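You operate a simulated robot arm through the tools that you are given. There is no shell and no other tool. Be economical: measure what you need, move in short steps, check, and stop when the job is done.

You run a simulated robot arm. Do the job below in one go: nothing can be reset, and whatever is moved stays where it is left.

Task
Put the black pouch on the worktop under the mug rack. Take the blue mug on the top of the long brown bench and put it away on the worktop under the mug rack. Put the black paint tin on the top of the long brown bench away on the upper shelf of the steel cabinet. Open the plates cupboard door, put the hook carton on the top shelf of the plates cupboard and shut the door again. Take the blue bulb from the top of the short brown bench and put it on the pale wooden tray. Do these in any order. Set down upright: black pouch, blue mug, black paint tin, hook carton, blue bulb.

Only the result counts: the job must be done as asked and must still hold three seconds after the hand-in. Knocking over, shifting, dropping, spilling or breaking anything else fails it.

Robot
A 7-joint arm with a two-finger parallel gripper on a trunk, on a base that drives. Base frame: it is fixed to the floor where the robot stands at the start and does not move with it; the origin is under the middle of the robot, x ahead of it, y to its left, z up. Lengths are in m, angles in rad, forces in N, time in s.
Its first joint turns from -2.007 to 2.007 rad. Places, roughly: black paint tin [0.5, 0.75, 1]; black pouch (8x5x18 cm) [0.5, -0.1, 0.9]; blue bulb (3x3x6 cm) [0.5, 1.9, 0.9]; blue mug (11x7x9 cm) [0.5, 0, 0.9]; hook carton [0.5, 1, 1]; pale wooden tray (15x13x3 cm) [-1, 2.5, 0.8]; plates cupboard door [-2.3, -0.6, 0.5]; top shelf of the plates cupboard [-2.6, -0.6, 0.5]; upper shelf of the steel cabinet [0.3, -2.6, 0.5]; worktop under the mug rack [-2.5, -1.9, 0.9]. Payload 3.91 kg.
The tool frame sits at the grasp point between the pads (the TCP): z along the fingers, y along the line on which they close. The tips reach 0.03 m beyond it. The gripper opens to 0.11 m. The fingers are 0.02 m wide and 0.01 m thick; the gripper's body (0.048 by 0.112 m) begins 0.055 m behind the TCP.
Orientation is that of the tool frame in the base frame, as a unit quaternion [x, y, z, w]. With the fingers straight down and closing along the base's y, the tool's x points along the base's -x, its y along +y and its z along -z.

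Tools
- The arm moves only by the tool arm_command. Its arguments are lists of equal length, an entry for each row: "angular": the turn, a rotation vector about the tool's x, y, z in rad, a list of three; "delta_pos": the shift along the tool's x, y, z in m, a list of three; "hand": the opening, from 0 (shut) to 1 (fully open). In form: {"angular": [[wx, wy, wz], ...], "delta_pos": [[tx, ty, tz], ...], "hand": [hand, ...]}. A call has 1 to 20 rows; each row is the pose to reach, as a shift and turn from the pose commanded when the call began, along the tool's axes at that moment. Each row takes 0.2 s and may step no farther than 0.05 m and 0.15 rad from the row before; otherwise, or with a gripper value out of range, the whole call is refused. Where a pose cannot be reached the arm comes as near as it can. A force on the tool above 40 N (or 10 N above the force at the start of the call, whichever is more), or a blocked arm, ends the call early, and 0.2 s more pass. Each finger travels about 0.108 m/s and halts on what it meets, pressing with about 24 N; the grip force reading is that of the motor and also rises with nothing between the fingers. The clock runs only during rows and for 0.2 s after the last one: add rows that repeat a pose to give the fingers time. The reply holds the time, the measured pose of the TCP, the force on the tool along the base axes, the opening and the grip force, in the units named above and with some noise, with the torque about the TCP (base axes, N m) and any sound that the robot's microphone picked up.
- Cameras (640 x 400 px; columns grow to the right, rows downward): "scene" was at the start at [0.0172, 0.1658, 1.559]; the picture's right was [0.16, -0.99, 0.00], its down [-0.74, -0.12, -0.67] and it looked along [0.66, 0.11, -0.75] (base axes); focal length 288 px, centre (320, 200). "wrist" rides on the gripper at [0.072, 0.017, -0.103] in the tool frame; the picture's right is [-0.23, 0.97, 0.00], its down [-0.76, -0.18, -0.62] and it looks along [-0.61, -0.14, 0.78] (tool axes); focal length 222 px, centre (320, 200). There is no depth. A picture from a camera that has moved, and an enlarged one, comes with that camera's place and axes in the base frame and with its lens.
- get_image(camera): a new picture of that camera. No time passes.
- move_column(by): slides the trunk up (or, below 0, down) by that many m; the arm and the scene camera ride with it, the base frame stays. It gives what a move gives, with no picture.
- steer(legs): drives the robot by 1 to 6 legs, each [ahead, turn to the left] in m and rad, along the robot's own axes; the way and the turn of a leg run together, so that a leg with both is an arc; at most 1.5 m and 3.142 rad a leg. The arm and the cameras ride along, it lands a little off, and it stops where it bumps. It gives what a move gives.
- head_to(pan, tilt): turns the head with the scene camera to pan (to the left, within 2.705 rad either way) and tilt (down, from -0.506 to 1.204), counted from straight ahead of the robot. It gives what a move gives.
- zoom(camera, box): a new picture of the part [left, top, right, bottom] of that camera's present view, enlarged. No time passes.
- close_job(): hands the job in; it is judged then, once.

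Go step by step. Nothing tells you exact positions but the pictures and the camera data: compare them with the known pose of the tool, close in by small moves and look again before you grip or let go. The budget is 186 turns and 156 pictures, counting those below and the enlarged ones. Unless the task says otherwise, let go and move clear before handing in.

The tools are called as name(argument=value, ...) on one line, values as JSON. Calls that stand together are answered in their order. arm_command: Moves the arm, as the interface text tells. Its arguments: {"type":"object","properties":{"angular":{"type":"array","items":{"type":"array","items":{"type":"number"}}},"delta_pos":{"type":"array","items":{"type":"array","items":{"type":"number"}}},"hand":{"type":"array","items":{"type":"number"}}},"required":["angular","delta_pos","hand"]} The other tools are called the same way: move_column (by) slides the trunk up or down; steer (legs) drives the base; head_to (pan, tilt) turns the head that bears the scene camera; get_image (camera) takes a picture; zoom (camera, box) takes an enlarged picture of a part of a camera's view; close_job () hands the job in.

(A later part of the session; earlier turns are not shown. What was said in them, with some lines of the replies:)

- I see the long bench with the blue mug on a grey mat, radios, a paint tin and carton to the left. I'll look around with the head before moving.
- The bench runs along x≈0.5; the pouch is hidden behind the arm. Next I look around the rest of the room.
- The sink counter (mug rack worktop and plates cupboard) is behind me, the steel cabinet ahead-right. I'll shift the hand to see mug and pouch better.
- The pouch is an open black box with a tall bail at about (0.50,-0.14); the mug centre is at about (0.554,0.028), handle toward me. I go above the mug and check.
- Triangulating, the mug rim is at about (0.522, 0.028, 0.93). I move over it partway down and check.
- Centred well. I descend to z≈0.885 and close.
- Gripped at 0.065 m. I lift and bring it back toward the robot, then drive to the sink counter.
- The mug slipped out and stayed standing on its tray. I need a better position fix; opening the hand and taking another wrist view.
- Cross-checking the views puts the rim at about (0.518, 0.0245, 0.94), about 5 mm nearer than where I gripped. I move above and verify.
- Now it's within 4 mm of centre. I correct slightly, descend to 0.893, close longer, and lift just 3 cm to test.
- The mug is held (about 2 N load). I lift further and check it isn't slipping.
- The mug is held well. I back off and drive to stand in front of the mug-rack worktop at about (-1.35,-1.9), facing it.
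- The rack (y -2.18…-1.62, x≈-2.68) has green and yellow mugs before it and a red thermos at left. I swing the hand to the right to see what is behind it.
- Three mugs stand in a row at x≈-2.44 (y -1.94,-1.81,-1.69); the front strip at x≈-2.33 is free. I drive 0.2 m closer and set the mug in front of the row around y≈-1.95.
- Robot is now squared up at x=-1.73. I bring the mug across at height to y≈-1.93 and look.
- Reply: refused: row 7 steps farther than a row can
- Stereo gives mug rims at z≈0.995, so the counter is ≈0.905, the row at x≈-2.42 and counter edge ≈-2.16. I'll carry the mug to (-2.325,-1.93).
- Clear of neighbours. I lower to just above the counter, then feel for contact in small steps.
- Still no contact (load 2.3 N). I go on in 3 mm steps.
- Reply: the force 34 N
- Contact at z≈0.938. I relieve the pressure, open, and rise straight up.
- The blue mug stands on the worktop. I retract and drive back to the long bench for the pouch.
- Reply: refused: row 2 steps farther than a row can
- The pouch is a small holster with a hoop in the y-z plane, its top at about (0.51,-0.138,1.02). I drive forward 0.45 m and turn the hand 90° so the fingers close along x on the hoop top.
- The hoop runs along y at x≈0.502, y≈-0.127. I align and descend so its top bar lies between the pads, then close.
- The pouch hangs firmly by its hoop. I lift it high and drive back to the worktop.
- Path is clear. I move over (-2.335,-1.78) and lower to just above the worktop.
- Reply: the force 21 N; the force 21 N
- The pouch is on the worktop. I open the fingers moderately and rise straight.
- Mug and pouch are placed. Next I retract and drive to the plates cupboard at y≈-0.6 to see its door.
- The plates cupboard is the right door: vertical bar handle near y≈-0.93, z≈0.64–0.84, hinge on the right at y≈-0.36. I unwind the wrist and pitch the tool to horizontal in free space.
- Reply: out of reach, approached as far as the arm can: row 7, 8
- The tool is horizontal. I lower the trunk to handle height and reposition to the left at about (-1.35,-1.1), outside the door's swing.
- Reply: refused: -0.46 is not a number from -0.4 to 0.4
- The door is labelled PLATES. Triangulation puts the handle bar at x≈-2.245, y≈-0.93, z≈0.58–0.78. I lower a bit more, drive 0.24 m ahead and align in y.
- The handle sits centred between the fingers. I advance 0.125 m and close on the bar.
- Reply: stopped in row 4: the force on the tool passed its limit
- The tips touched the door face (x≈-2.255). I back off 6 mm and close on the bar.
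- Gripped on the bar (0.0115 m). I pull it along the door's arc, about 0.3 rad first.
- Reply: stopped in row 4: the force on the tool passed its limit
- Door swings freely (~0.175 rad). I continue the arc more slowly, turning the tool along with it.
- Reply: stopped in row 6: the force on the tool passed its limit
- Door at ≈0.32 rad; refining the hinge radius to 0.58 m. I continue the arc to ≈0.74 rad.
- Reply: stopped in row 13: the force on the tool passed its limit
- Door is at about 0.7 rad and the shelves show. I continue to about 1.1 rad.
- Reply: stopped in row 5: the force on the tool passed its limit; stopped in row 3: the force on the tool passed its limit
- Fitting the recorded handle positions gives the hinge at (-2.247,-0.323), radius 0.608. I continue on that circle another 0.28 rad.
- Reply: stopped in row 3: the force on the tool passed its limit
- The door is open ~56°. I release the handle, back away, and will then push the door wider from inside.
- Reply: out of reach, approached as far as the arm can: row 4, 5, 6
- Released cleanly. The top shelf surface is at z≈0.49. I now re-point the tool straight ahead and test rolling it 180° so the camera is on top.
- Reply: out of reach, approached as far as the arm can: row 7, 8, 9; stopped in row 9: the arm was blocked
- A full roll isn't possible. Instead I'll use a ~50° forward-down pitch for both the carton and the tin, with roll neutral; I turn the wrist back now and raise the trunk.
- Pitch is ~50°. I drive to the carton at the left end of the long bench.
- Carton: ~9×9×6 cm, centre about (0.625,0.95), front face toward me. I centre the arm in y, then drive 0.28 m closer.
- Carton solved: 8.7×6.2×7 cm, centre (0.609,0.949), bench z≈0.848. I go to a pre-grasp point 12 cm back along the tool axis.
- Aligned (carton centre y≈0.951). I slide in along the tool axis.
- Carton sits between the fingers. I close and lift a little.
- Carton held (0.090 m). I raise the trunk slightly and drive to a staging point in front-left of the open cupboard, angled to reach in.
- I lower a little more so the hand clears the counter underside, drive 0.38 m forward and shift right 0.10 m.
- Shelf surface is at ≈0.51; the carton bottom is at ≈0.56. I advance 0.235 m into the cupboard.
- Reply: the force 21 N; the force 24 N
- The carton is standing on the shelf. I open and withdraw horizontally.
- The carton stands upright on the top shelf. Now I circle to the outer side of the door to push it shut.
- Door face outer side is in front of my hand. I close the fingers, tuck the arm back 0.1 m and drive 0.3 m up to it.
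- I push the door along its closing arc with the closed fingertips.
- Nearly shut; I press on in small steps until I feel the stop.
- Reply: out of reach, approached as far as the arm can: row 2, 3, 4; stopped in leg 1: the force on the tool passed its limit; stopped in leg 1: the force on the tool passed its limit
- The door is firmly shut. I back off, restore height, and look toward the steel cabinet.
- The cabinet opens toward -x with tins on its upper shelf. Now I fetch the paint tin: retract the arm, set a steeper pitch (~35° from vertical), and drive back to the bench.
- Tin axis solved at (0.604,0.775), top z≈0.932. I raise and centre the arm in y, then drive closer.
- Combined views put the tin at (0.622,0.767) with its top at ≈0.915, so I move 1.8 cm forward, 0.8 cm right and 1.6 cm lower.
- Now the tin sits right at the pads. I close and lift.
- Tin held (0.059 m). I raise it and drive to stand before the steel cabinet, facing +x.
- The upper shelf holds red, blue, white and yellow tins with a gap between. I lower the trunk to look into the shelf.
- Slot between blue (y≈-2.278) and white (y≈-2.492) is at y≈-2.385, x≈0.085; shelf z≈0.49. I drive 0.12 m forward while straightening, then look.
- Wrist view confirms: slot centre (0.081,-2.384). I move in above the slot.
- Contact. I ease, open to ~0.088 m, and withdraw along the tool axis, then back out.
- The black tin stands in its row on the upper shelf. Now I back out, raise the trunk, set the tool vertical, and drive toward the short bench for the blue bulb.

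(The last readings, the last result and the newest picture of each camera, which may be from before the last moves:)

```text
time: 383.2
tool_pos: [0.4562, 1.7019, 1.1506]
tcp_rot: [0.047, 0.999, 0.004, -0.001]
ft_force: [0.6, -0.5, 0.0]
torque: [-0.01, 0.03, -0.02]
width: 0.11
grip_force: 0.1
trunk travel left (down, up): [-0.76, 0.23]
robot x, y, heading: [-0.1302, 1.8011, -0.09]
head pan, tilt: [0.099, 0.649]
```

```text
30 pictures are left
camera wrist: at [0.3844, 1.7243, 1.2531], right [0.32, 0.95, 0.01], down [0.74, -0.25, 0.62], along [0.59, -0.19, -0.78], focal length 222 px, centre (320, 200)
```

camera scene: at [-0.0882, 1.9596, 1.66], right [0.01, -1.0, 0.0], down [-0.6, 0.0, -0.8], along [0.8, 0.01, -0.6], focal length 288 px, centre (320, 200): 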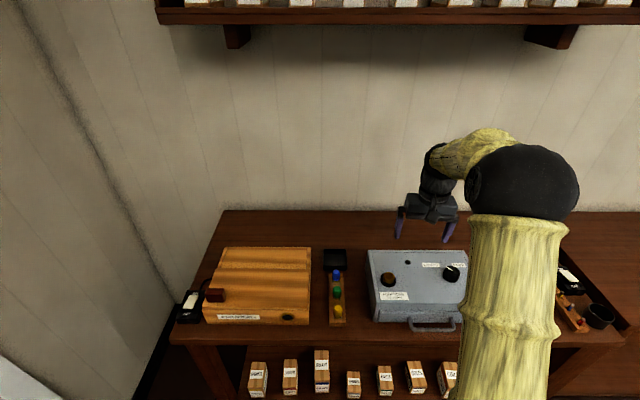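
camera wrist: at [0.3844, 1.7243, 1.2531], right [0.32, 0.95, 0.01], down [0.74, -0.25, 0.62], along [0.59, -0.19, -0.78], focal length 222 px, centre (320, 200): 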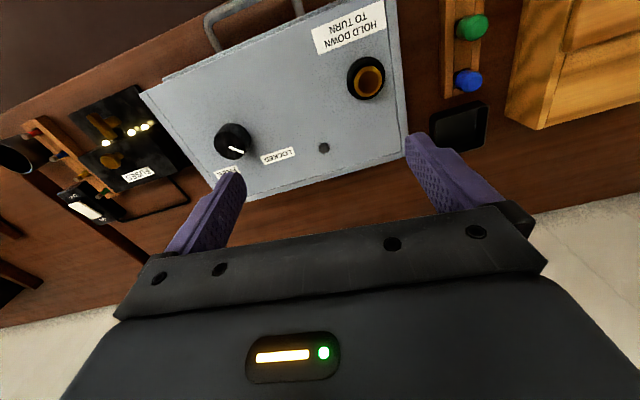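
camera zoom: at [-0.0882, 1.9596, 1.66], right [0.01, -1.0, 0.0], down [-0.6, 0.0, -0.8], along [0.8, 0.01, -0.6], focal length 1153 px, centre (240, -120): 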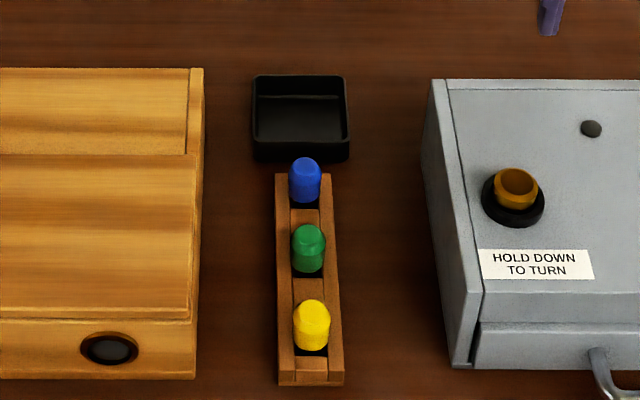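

Blue bulb triangulates to about (0.52,1.916), top z≈0.90, in a rail. I move above it, aligning the fingers to close across the rail with a narrower opening.

arm_command(angular=[[0, 0, -0.02], [0, 0, -0.04], [0, 0, -0.06], [0, 0, -0.08], [0, 0, -0.094], [0, 0, -0.094], [0, 0, -0.094], [0, 0, -0.094]], delta_pos=[[-0.009, 0.044, 0], [-0.018, 0.088, 0], [-0.027, 0.132, 0], [-0.036, 0.176, 0], [-0.0436, 0.219, 0], [-0.0436, 0.219, 0.045], [-0.0436, 0.219, 0.09], [-0.0436, 0.219, 0.13]], hand=[0.55, 0.55, 0.55, 0.55, 0.55, 0.55, 0.55, 0.55])

get_image(camera="wrist")

zoom(camera="scene", box=[280, 200, 400, 330])

```text
time: 385.0
tool_pos: [0.5201, 1.9141, 1.0198]
tcp_rot: [0.001, 1.0, 0.004, -0.001]
ft_force: [0.1, 0.3, 0.7]
torque: [-0.01, 0.01, 0.0]
width: 0.0605
grip_force: 0.1
trunk travel left (down, up): [-0.76, 0.23]
robot x, y, heading: [-0.1317, 1.8015, -0.091]
head pan, tilt: [0.099, 0.649]
```

```text
29 pictures are left
camera wrist: at [0.4456, 1.9315, 1.1229], right [0.23, 0.97, 0.01], down [0.76, -0.18, 0.62], along [0.61, -0.14, -0.78], focal length 222 px, centre (320, 200)
```

wrist: 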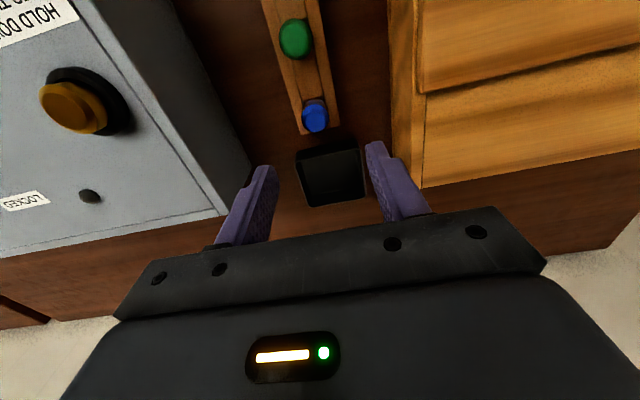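

```text
3.08 times, centred on (340, 265) of scene
camera zoom: at [-0.0875, 1.9597, 1.6599], right [0.01, -1.0, 0.0], down [-0.61, -0.01, -0.8], along [0.8, 0.01, -0.61], focal length 887 px, centre (258, 0)
```

zoom: 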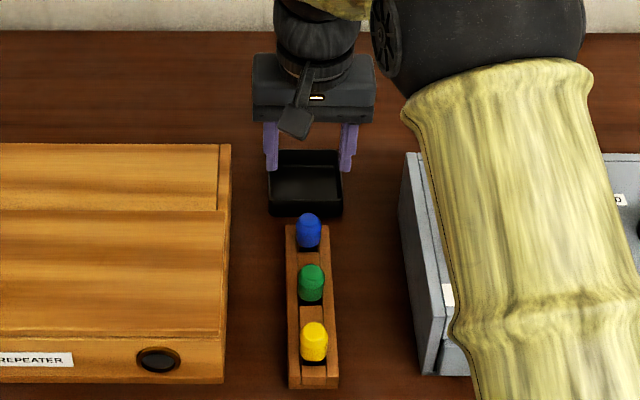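

Centred over the bulb. I descend to tip height just above the rail and close gently.

arm_command(angular=[[0, 0, 0], [0, 0, 0], [0, 0, 0], [0, 0, 0], [0, 0, 0], [0, 0, 0]], delta_pos=[[0, 0, 0.045], [0, 0, 0.085], [0, 0, 0.111], [0, 0, 0.111], [0, 0, 0.111], [0, 0, 0.111]], hand=[0.55, 0.55, 0.55, 0, 0, 0])

get_image(camera="wrist")

```text
time: 386.4
tool_pos: [0.5211, 1.9149, 0.9096]
tcp_rot: [0.001, 1.0, 0.004, -0.001]
ft_force: [0.3, -13.3, -0.2]
torque: [-0.62, -0.04, 0.06]
width: 0.0266
grip_force: 24.1
trunk travel left (down, up): [-0.76, 0.23]
robot x, y, heading: [-0.1293, 1.8018, -0.09]
head pan, tilt: [0.099, 0.649]
```

```text
27 pictures are left
camera wrist: at [0.4478, 1.9315, 1.0122], right [0.23, 0.97, 0.01], down [0.76, -0.18, 0.62], along [0.61, -0.14, -0.78], focal length 222 px, centre (320, 200)
```

wrist: 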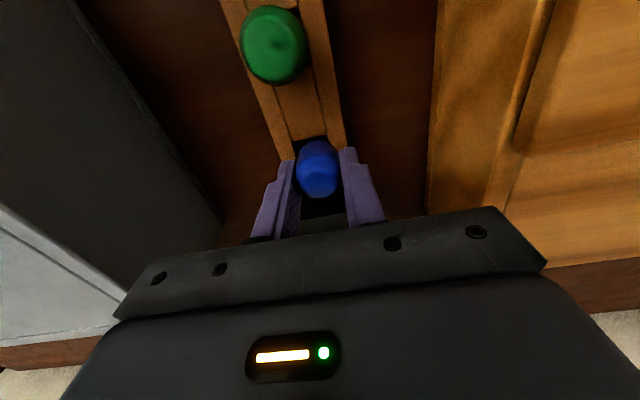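

Gripped (0.027 m) with a slight sideways preload; I shift 3 mm to relieve it and lift straight up.

arm_command(angular=[[0, 0, 0], [0, 0, 0], [0, 0, 0], [0, 0, 0], [0, 0, 0]], delta_pos=[[0, -0.003, 0], [0, -0.003, -0.015], [0, -0.003, -0.035], [0, -0.003, -0.07], [0, -0.003, -0.11]], hand=[0, 0, 0, 0, 0])

get_image(camera="wrist")

```text
time: 387.6
tool_pos: [0.5175, 1.9129, 1.0204]
tcp_rot: [0.001, 1.0, 0.005, 0.0]
ft_force: [0.2, 0.0, -0.4]
torque: [-0.02, 0.01, 0.01]
width: 0.0264
grip_force: 24.2
trunk travel left (down, up): [-0.76, 0.23]
robot x, y, heading: [-0.1275, 1.8009, -0.091]
head pan, tilt: [0.099, 0.649]
```

```text
26 pictures are left
camera wrist: at [0.444, 1.9301, 1.1241], right [0.23, 0.97, 0.01], down [0.76, -0.18, 0.62], along [0.61, -0.14, -0.78], focal length 222 px, centre (320, 200)
```

wrist: 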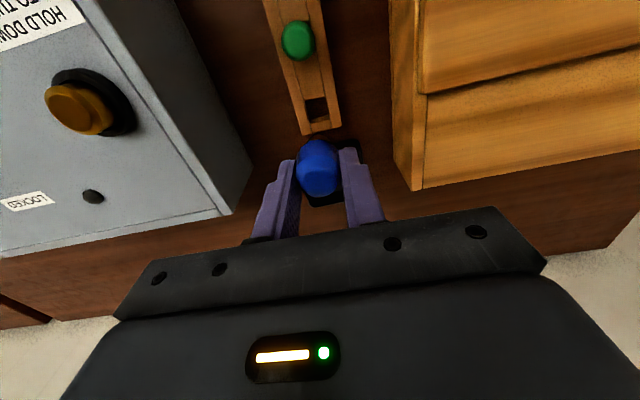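

Bulb is free of the rail. I raise the trunk and drive to face the small table with the pale wooden tray.

move_column(by=0.15)

steer(legs=[[-0.1, 0.3], [-0.72, 0], [0, 1.36]])

head_to(pan=0.1, tilt=0.7)

get_image(camera="scene")

```text
time: 389.4
tool_pos: [0.5179, 1.914, 1.1699]
tcp_rot: [0.001, 1.0, 0.005, -0.001]
ft_force: [0.0, 0.0, -0.3]
torque: [-0.01, 0.01, -0.01]
width: 0.0266
grip_force: 24.0
trunk travel left (down, up): [-0.91, 0.08]
robot x, y, heading: [-0.1293, 1.8043, -0.092]
head pan, tilt: [0.099, 0.649]
```

```text
time: 397.5
tool_pos: [-1.0776, 2.2971, 1.17]
tcp_rot: [0.736, -0.677, -0.003, 0.004]
ft_force: [-0.4, -0.6, -0.1]
torque: [0.02, -0.02, 0.0]
width: 0.0261
grip_force: 23.4
trunk travel left (down, up): [-0.91, 0.08]
robot x, y, heading: [-0.9133, 1.6639, 1.564]
head pan, tilt: [0.099, 0.649]
```

```text
time: 398.1
tool_pos: [-1.0769, 2.2971, 1.1715]
tcp_rot: [0.736, -0.677, -0.003, 0.004]
ft_force: [0.7, 0.0, -0.2]
torque: [0.01, 0.0, 0.01]
width: 0.0259
grip_force: 24.0
trunk travel left (down, up): [-0.91, 0.08]
robot x, y, heading: [-0.9137, 1.6642, 1.569]
head pan, tilt: [0.099, 0.7]
```

```text
25 pictures are left
camera scene: at [-1.0727, 1.6879, 1.8056], right [1.0, 0.09, 0.0], down [0.06, -0.64, -0.76], along [-0.07, 0.76, -0.64], focal length 288 px, centre (320, 200)
```

scene: 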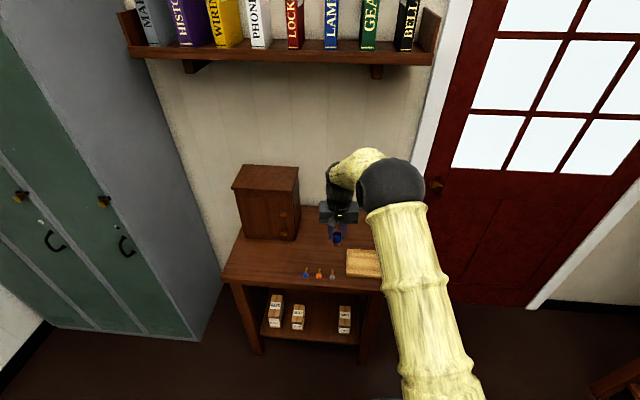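

zoom(camera="scene", box=[220, 190, 440, 320])

get_image(camera="wrist")

```text
2.91 times, centred on (330, 255) of scene
camera zoom: at [-1.0727, 1.6879, 1.8056], right [1.0, 0.09, 0.0], down [0.06, -0.64, -0.76], along [-0.07, 0.76, -0.64], focal length 839 px, centre (291, 40)
```

zoom: 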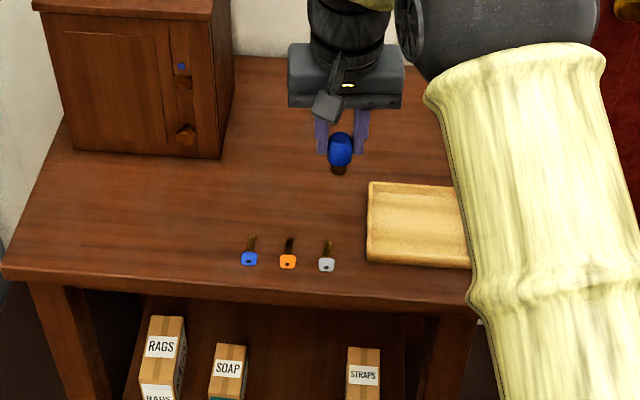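

```text
23 pictures are left
camera wrist: at [-1.0884, 2.2238, 1.2733], right [-0.99, 0.15, 0.01], down [0.12, 0.77, 0.62], along [0.08, 0.62, -0.78], focal length 222 px, centre (320, 200)
```

wrist: 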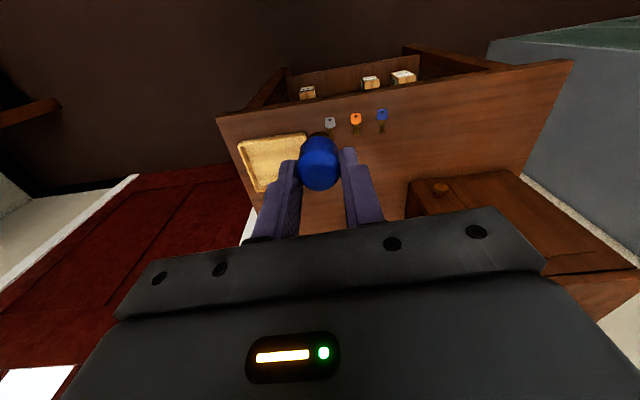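

Tray centre is about (-0.95,2.46), rim z≈0.81; table edge at y≈2.36. I drive 0.12 m forward and move the bulb over the tray, then lower partway.

steer(legs=[[0.12, 0]])

arm_command(angular=[[0, 0, 0], [0, 0, 0], [0, 0, 0], [0, 0, 0], [0, 0, 0], [0, 0, 0], [0, 0, 0], [0, 0, 0]], delta_pos=[[-0.01, -0.04, 0], [-0.02, -0.08, 0], [-0.03, -0.115, 0], [-0.035, -0.14, 0], [-0.035, -0.14, 0.045], [-0.035, -0.14, 0.09], [-0.035, -0.14, 0.135], [-0.035, -0.14, 0.18]], hand=[0, 0, 0, 0, 0, 0, 0, 0])

get_image(camera="wrist")

zoom(camera="scene", box=[260, 190, 460, 320])

```text
time: 399.4
tool_pos: [-1.0766, 2.4178, 1.1693]
tcp_rot: [0.736, -0.677, -0.002, 0.004]
ft_force: [0.3, -0.2, -0.1]
torque: [0.01, -0.06, 0.0]
width: 0.0258
grip_force: 23.8
trunk travel left (down, up): [-0.91, 0.08]
robot x, y, heading: [-0.9114, 1.7798, 1.567]
head pan, tilt: [0.099, 0.7]
```

```text
time: 401.2
tool_pos: [-0.9379, 2.4654, 0.9895]
tcp_rot: [0.736, -0.677, -0.003, 0.003]
ft_force: [-0.6, 0.6, 0.4]
torque: [-0.02, -0.01, 0.01]
width: 0.0259
grip_force: 23.8
trunk travel left (down, up): [-0.91, 0.08]
robot x, y, heading: [-0.9099, 1.7827, 1.563]
head pan, tilt: [0.099, 0.7]
```

```text
22 pictures are left
camera wrist: at [-0.9487, 2.3933, 1.0928], right [-0.99, 0.15, 0.01], down [0.12, 0.77, 0.62], along [0.09, 0.62, -0.78], focal length 222 px, centre (320, 200)
```

wrist: 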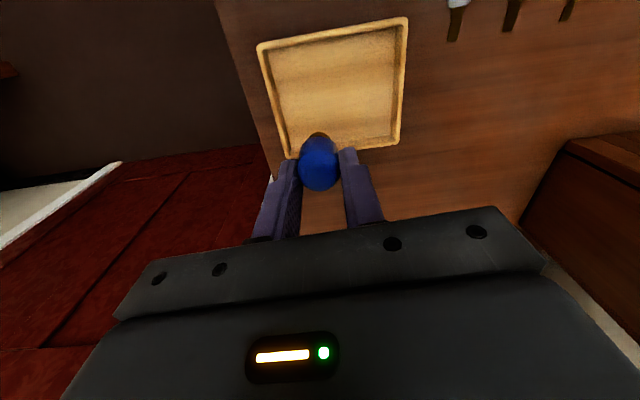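

```text
3.08 times, centred on (360, 255) of scene
camera zoom: at [-1.0716, 1.8088, 1.8057], right [1.0, 0.09, 0.0], down [0.06, -0.64, -0.76], along [-0.07, 0.76, -0.64], focal length 887 px, centre (197, 31)
```

zoom: 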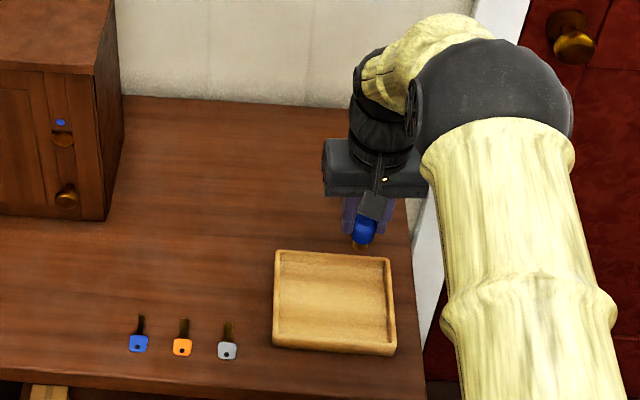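

Tray centre confirmed at (-0.957,2.462). I shift 1.8 cm left and lower, then feel for the tray floor.

arm_command(angular=[[0, 0, 0], [0, 0, 0], [0, 0, 0]], delta_pos=[[0, 0.018, 0.035], [0, 0.018, 0.075], [0, 0.018, 0.11]], hand=[0, 0, 0])

get_image(camera="wrist")

zoom(camera="scene", box=[300, 230, 420, 320])

```text
time: 402.0
tool_pos: [-0.9592, 2.4655, 0.8789]
tcp_rot: [0.736, -0.678, -0.002, 0.002]
ft_force: [-0.6, 1.0, -0.2]
torque: [-0.02, 0.0, 0.0]
width: 0.0258
grip_force: 23.9
trunk travel left (down, up): [-0.91, 0.08]
robot x, y, heading: [-0.9092, 1.7807, 1.562]
head pan, tilt: [0.099, 0.7]
```

```text
20 pictures are left
camera wrist: at [-0.9698, 2.3929, 0.983], right [-0.99, 0.15, 0.01], down [0.12, 0.77, 0.62], along [0.09, 0.62, -0.78], focal length 222 px, centre (320, 200)
```

wrist: 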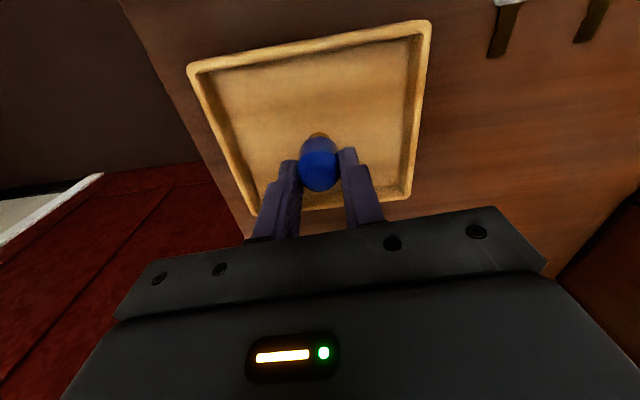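

```text
4.44 times, centred on (360, 275) of scene
camera zoom: at [-1.0725, 1.8091, 1.8056], right [1.0, 0.09, 0.0], down [0.06, -0.64, -0.76], along [-0.07, 0.76, -0.64], focal length 1281 px, centre (142, -133)
```

zoom: 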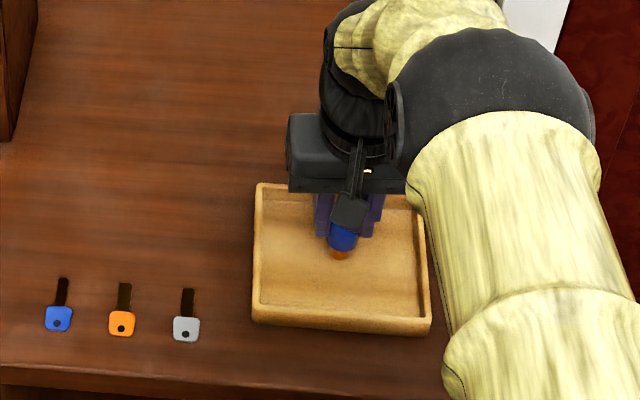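

arm_command(angular=[[0, 0, 0], [0, 0, 0]], delta_pos=[[0, 0, 0.006], [0, 0, 0.012]], hand=[0, 0])

arm_command(angular=[[0, 0, 0]], delta_pos=[[0, 0, 0.004]], hand=[0])

arm_command(angular=[[0, 0, 0]], delta_pos=[[0, 0, 0.004]], hand=[0])

arm_command(angular=[[0, 0, 0]], delta_pos=[[0, 0, 0.004]], hand=[0])

```text
time: 402.6
tool_pos: [-0.9587, 2.4637, 0.8667]
tcp_rot: [0.735, -0.678, -0.003, 0.003]
ft_force: [-0.2, 0.8, -0.1]
torque: [-0.01, 0.01, -0.03]
width: 0.026
grip_force: 24.2
trunk travel left (down, up): [-0.91, 0.08]
robot x, y, heading: [-0.91, 1.7829, 1.56]
head pan, tilt: [0.099, 0.7]
```

```text
time: 403.0
tool_pos: [-0.9573, 2.4629, 0.8663]
tcp_rot: [0.735, -0.678, -0.006, 0.002]
ft_force: [0.5, -0.3, 18.7]
torque: [-0.08, -0.04, -0.03]
width: 0.026
grip_force: 23.7
trunk travel left (down, up): [-0.91, 0.08]
robot x, y, heading: [-0.9087, 1.7827, 1.564]
head pan, tilt: [0.099, 0.7]
```

```text
time: 403.4
tool_pos: [-0.9588, 2.4634, 0.864]
tcp_rot: [0.736, -0.677, -0.006, 0.0]
ft_force: [3.0, -1.5, 35.8]
torque: [-0.13, -0.14, 0.01]
width: 0.0261
grip_force: 23.8
trunk travel left (down, up): [-0.91, 0.08]
robot x, y, heading: [-0.9097, 1.7803, 1.559]
head pan, tilt: [0.099, 0.7]
```

```text
time: 403.7
tool_pos: [-0.9588, 2.4669, 0.8642]
tcp_rot: [0.735, -0.678, -0.006, -0.001]
ft_force: [1.5, -6.5, 23.5]
torque: [-0.44, -0.07, 0.01]
width: 0.026
grip_force: 23.8
trunk travel left (down, up): [-0.91, 0.08]
robot x, y, heading: [-0.9114, 1.7807, 1.565]
head pan, tilt: [0.099, 0.7]
stopped in row 1: the force on the tool passed its limit (the readings are from after the stop); the commanded pose is now the measured one
```

Contact made, a bit pressed. I ease up 2 mm and look before letting go.

arm_command(angular=[[0, 0, 0], [0, 0, 0]], delta_pos=[[0, 0, -0.002], [0, 0, -0.002]], hand=[0, 0])

zoom(camera="wrist", box=[220, 80, 420, 220])

zoom(camera="scene", box=[340, 260, 400, 310])

```text
time: 404.3
tool_pos: [-0.9591, 2.4666, 0.8648]
tcp_rot: [0.735, -0.678, -0.007, -0.001]
ft_force: [0.5, 5.1, 12.1]
torque: [0.28, -0.02, 0.0]
width: 0.026
grip_force: 23.5
trunk travel left (down, up): [-0.91, 0.08]
robot x, y, heading: [-0.9079, 1.7806, 1.559]
head pan, tilt: [0.099, 0.7]
```

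```text
2.86 times, centred on (320, 150) of wrist
camera zoom: at [-0.97, 2.3922, 0.9671], right [-0.99, 0.15, 0.01], down [0.12, 0.77, 0.63], along [0.09, 0.62, -0.78], focal length 635 px, centre (320, 343)
```

zoom: 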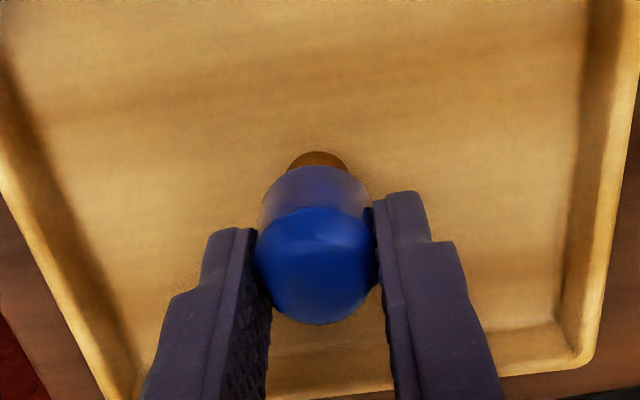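

```text
8.00 times, centred on (370, 285) of scene
camera zoom: at [-1.0718, 1.8071, 1.8056], right [1.0, 0.09, 0.0], down [0.06, -0.64, -0.77], along [-0.07, 0.76, -0.64], focal length 2306 px, centre (-80, -480)
```

zoom: 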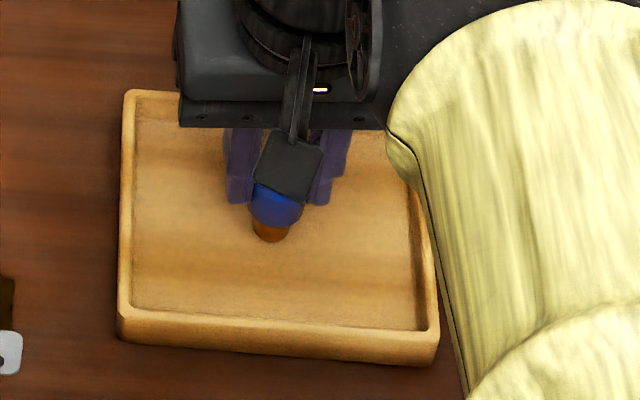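

The bulb looks upright with its base on the tray floor. I ease another 1.5 mm, open slowly and rise straight.

arm_command(angular=[[0, 0, 0], [0, 0, 0]], delta_pos=[[0, 0, -0.0015], [0, 0, -0.0015]], hand=[0, 0])

arm_command(angular=[[0, 0, 0], [0, 0, 0], [0, 0, 0], [0, 0, 0], [0, 0, 0], [0, 0, 0], [0, 0, 0], [0, 0, 0]], delta_pos=[[0, 0, 0], [0, 0, 0], [0, 0, 0], [0, 0, 0], [0, 0, -0.02], [0, 0, -0.05], [0, 0, -0.09], [0, 0, -0.13]], hand=[0.25, 0.3, 0.4, 0.5, 0.5, 0.5, 0.5, 0.5])

get_image(camera="wrist")

zoom(camera="scene", box=[320, 240, 420, 320])

```text
time: 404.9
tool_pos: [-0.9585, 2.4644, 0.8649]
tcp_rot: [0.736, -0.677, -0.005, 0.001]
ft_force: [-0.7, 2.6, 9.2]
torque: [0.08, 0.04, 0.04]
width: 0.0258
grip_force: 24.3
trunk travel left (down, up): [-0.91, 0.08]
robot x, y, heading: [-0.9093, 1.7829, 1.565]
head pan, tilt: [0.099, 0.7]
```

```text
time: 406.7
tool_pos: [-0.9569, 2.4663, 0.9923]
tcp_rot: [0.736, -0.677, -0.004, 0.001]
ft_force: [-0.3, 0.3, -0.2]
torque: [0.02, 0.0, 0.04]
width: 0.055
grip_force: 0.1
trunk travel left (down, up): [-0.91, 0.08]
robot x, y, heading: [-0.9072, 1.7827, 1.562]
head pan, tilt: [0.099, 0.7]
```

```text
16 pictures are left
camera wrist: at [-0.9678, 2.393, 1.0945], right [-0.99, 0.15, 0.01], down [0.12, 0.77, 0.63], along [0.09, 0.62, -0.78], focal length 222 px, centre (320, 200)
```

wrist: 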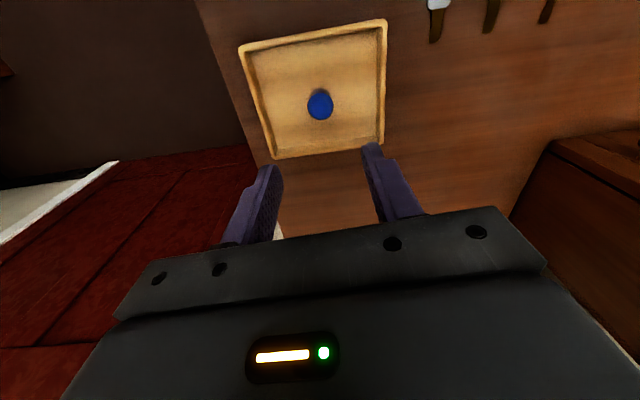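

```text
5.00 times, centred on (370, 280) of scene
camera zoom: at [-1.0716, 1.8071, 1.8056], right [1.0, 0.09, 0.0], down [0.06, -0.64, -0.77], along [-0.07, 0.76, -0.64], focal length 1442 px, centre (70, -200)
```

zoom: 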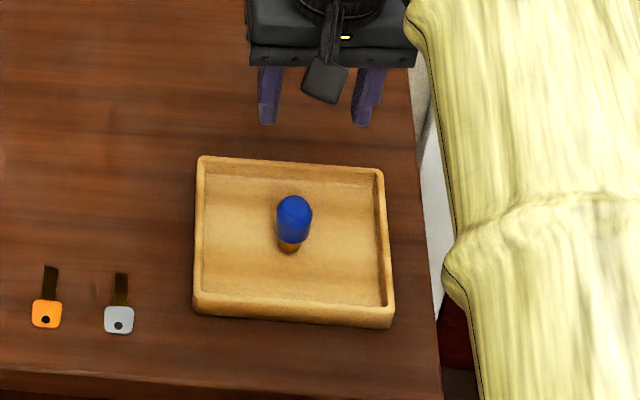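

The bulb stands upright on the tray. I rise, back away, and take a last look toward the sink counter.

arm_command(angular=[[0, 0, 0], [0, 0, 0], [0, 0, 0]], delta_pos=[[0, 0, -0.045], [0, 0, -0.09], [0.02, 0, -0.12]], hand=[0.5, 0.5, 0.5])

steer(legs=[[-0.45, 0]])

head_to(pan=2.5, tilt=0.4)

zoom(camera="scene", box=[120, 60, 520, 310])

```text
time: 407.5
tool_pos: [-0.953, 2.4456, 1.1136]
tcp_rot: [0.735, -0.678, -0.005, 0.0]
ft_force: [0.3, -0.8, 0.1]
torque: [0.0, 0.0, -0.01]
width: 0.055
grip_force: 0.1
trunk travel left (down, up): [-0.91, 0.08]
robot x, y, heading: [-0.9141, 1.7818, 1.564]
head pan, tilt: [0.099, 0.7]
```

```text
time: 410.2
tool_pos: [-0.9636, 2.0019, 1.1129]
tcp_rot: [0.741, -0.671, -0.004, 0.001]
ft_force: [0.1, -1.2, 0.5]
torque: [0.03, 0.01, -0.03]
width: 0.0551
grip_force: 0.0
trunk travel left (down, up): [-0.91, 0.08]
robot x, y, heading: [-0.9071, 1.3378, 1.583]
head pan, tilt: [0.099, 0.7]
```

```text
time: 412.4
tool_pos: [-0.9649, 2.0031, 1.1131]
tcp_rot: [0.741, -0.671, -0.005, 0.0]
ft_force: [-0.1, 0.1, -0.5]
torque: [0.01, 0.01, -0.01]
width: 0.0548
grip_force: 0.1
trunk travel left (down, up): [-0.91, 0.08]
robot x, y, heading: [-0.91, 1.3378, 1.582]
head pan, tilt: [2.499, 0.4]
```

```text
1.60 times, centred on (320, 185) of scene
camera zoom: at [-1.1168, 1.2033, 1.8325], right [-0.81, 0.59, 0.0], down [0.23, 0.31, -0.92], along [-0.54, -0.74, -0.39], focal length 461 px, centre (320, 224)
```

zoom: 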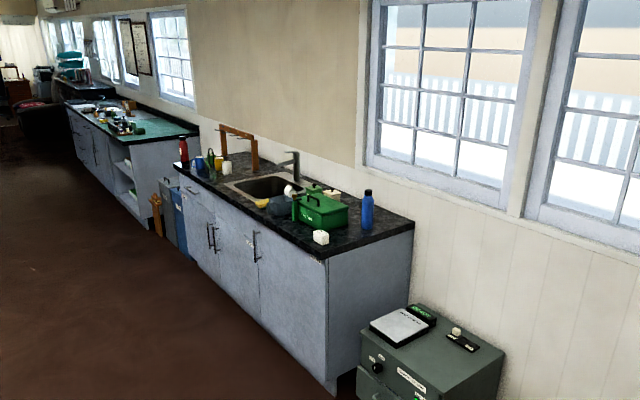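

zoom(camera="scene", box=[220, 125, 300, 185])

```text
6.67 times, centred on (260, 155) of scene
camera zoom: at [-1.1168, 1.2033, 1.8325], right [-0.81, 0.59, 0.0], down [0.23, 0.31, -0.92], along [-0.54, -0.74, -0.39], focal length 1922 px, centre (720, 500)
```

zoom: 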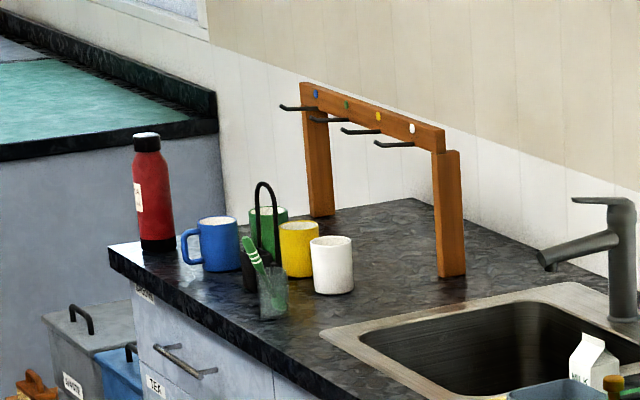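

All items are standing in place and the plates cupboard door is shut; the hand is clear. I hand the job in.

close_job()

```text
The job is handed in.
```

I did all five tasks and handed the job in; I don't have the judge's result.

- **Blue mug and black pouch:** both stand upright on the worktop, in front of the row of mugs by the mug rack. My first grip on the mug slipped, but it stayed upright and the second grip held.
- **Black paint tin:** it stands upright on the upper shelf of the steel cabinet, in the gap between the blue and white tins.
- **Hook carton:** it stands upright on the top shelf of the plates cupboard. The door is shut, pressed until it stopped. I did not see the carton again after shutting the door.
- **Blue bulb:** it stands upright in the pale wooden tray.

The views I took showed nothing else moved or knocked over, and the hand was clear of everything at hand-in.
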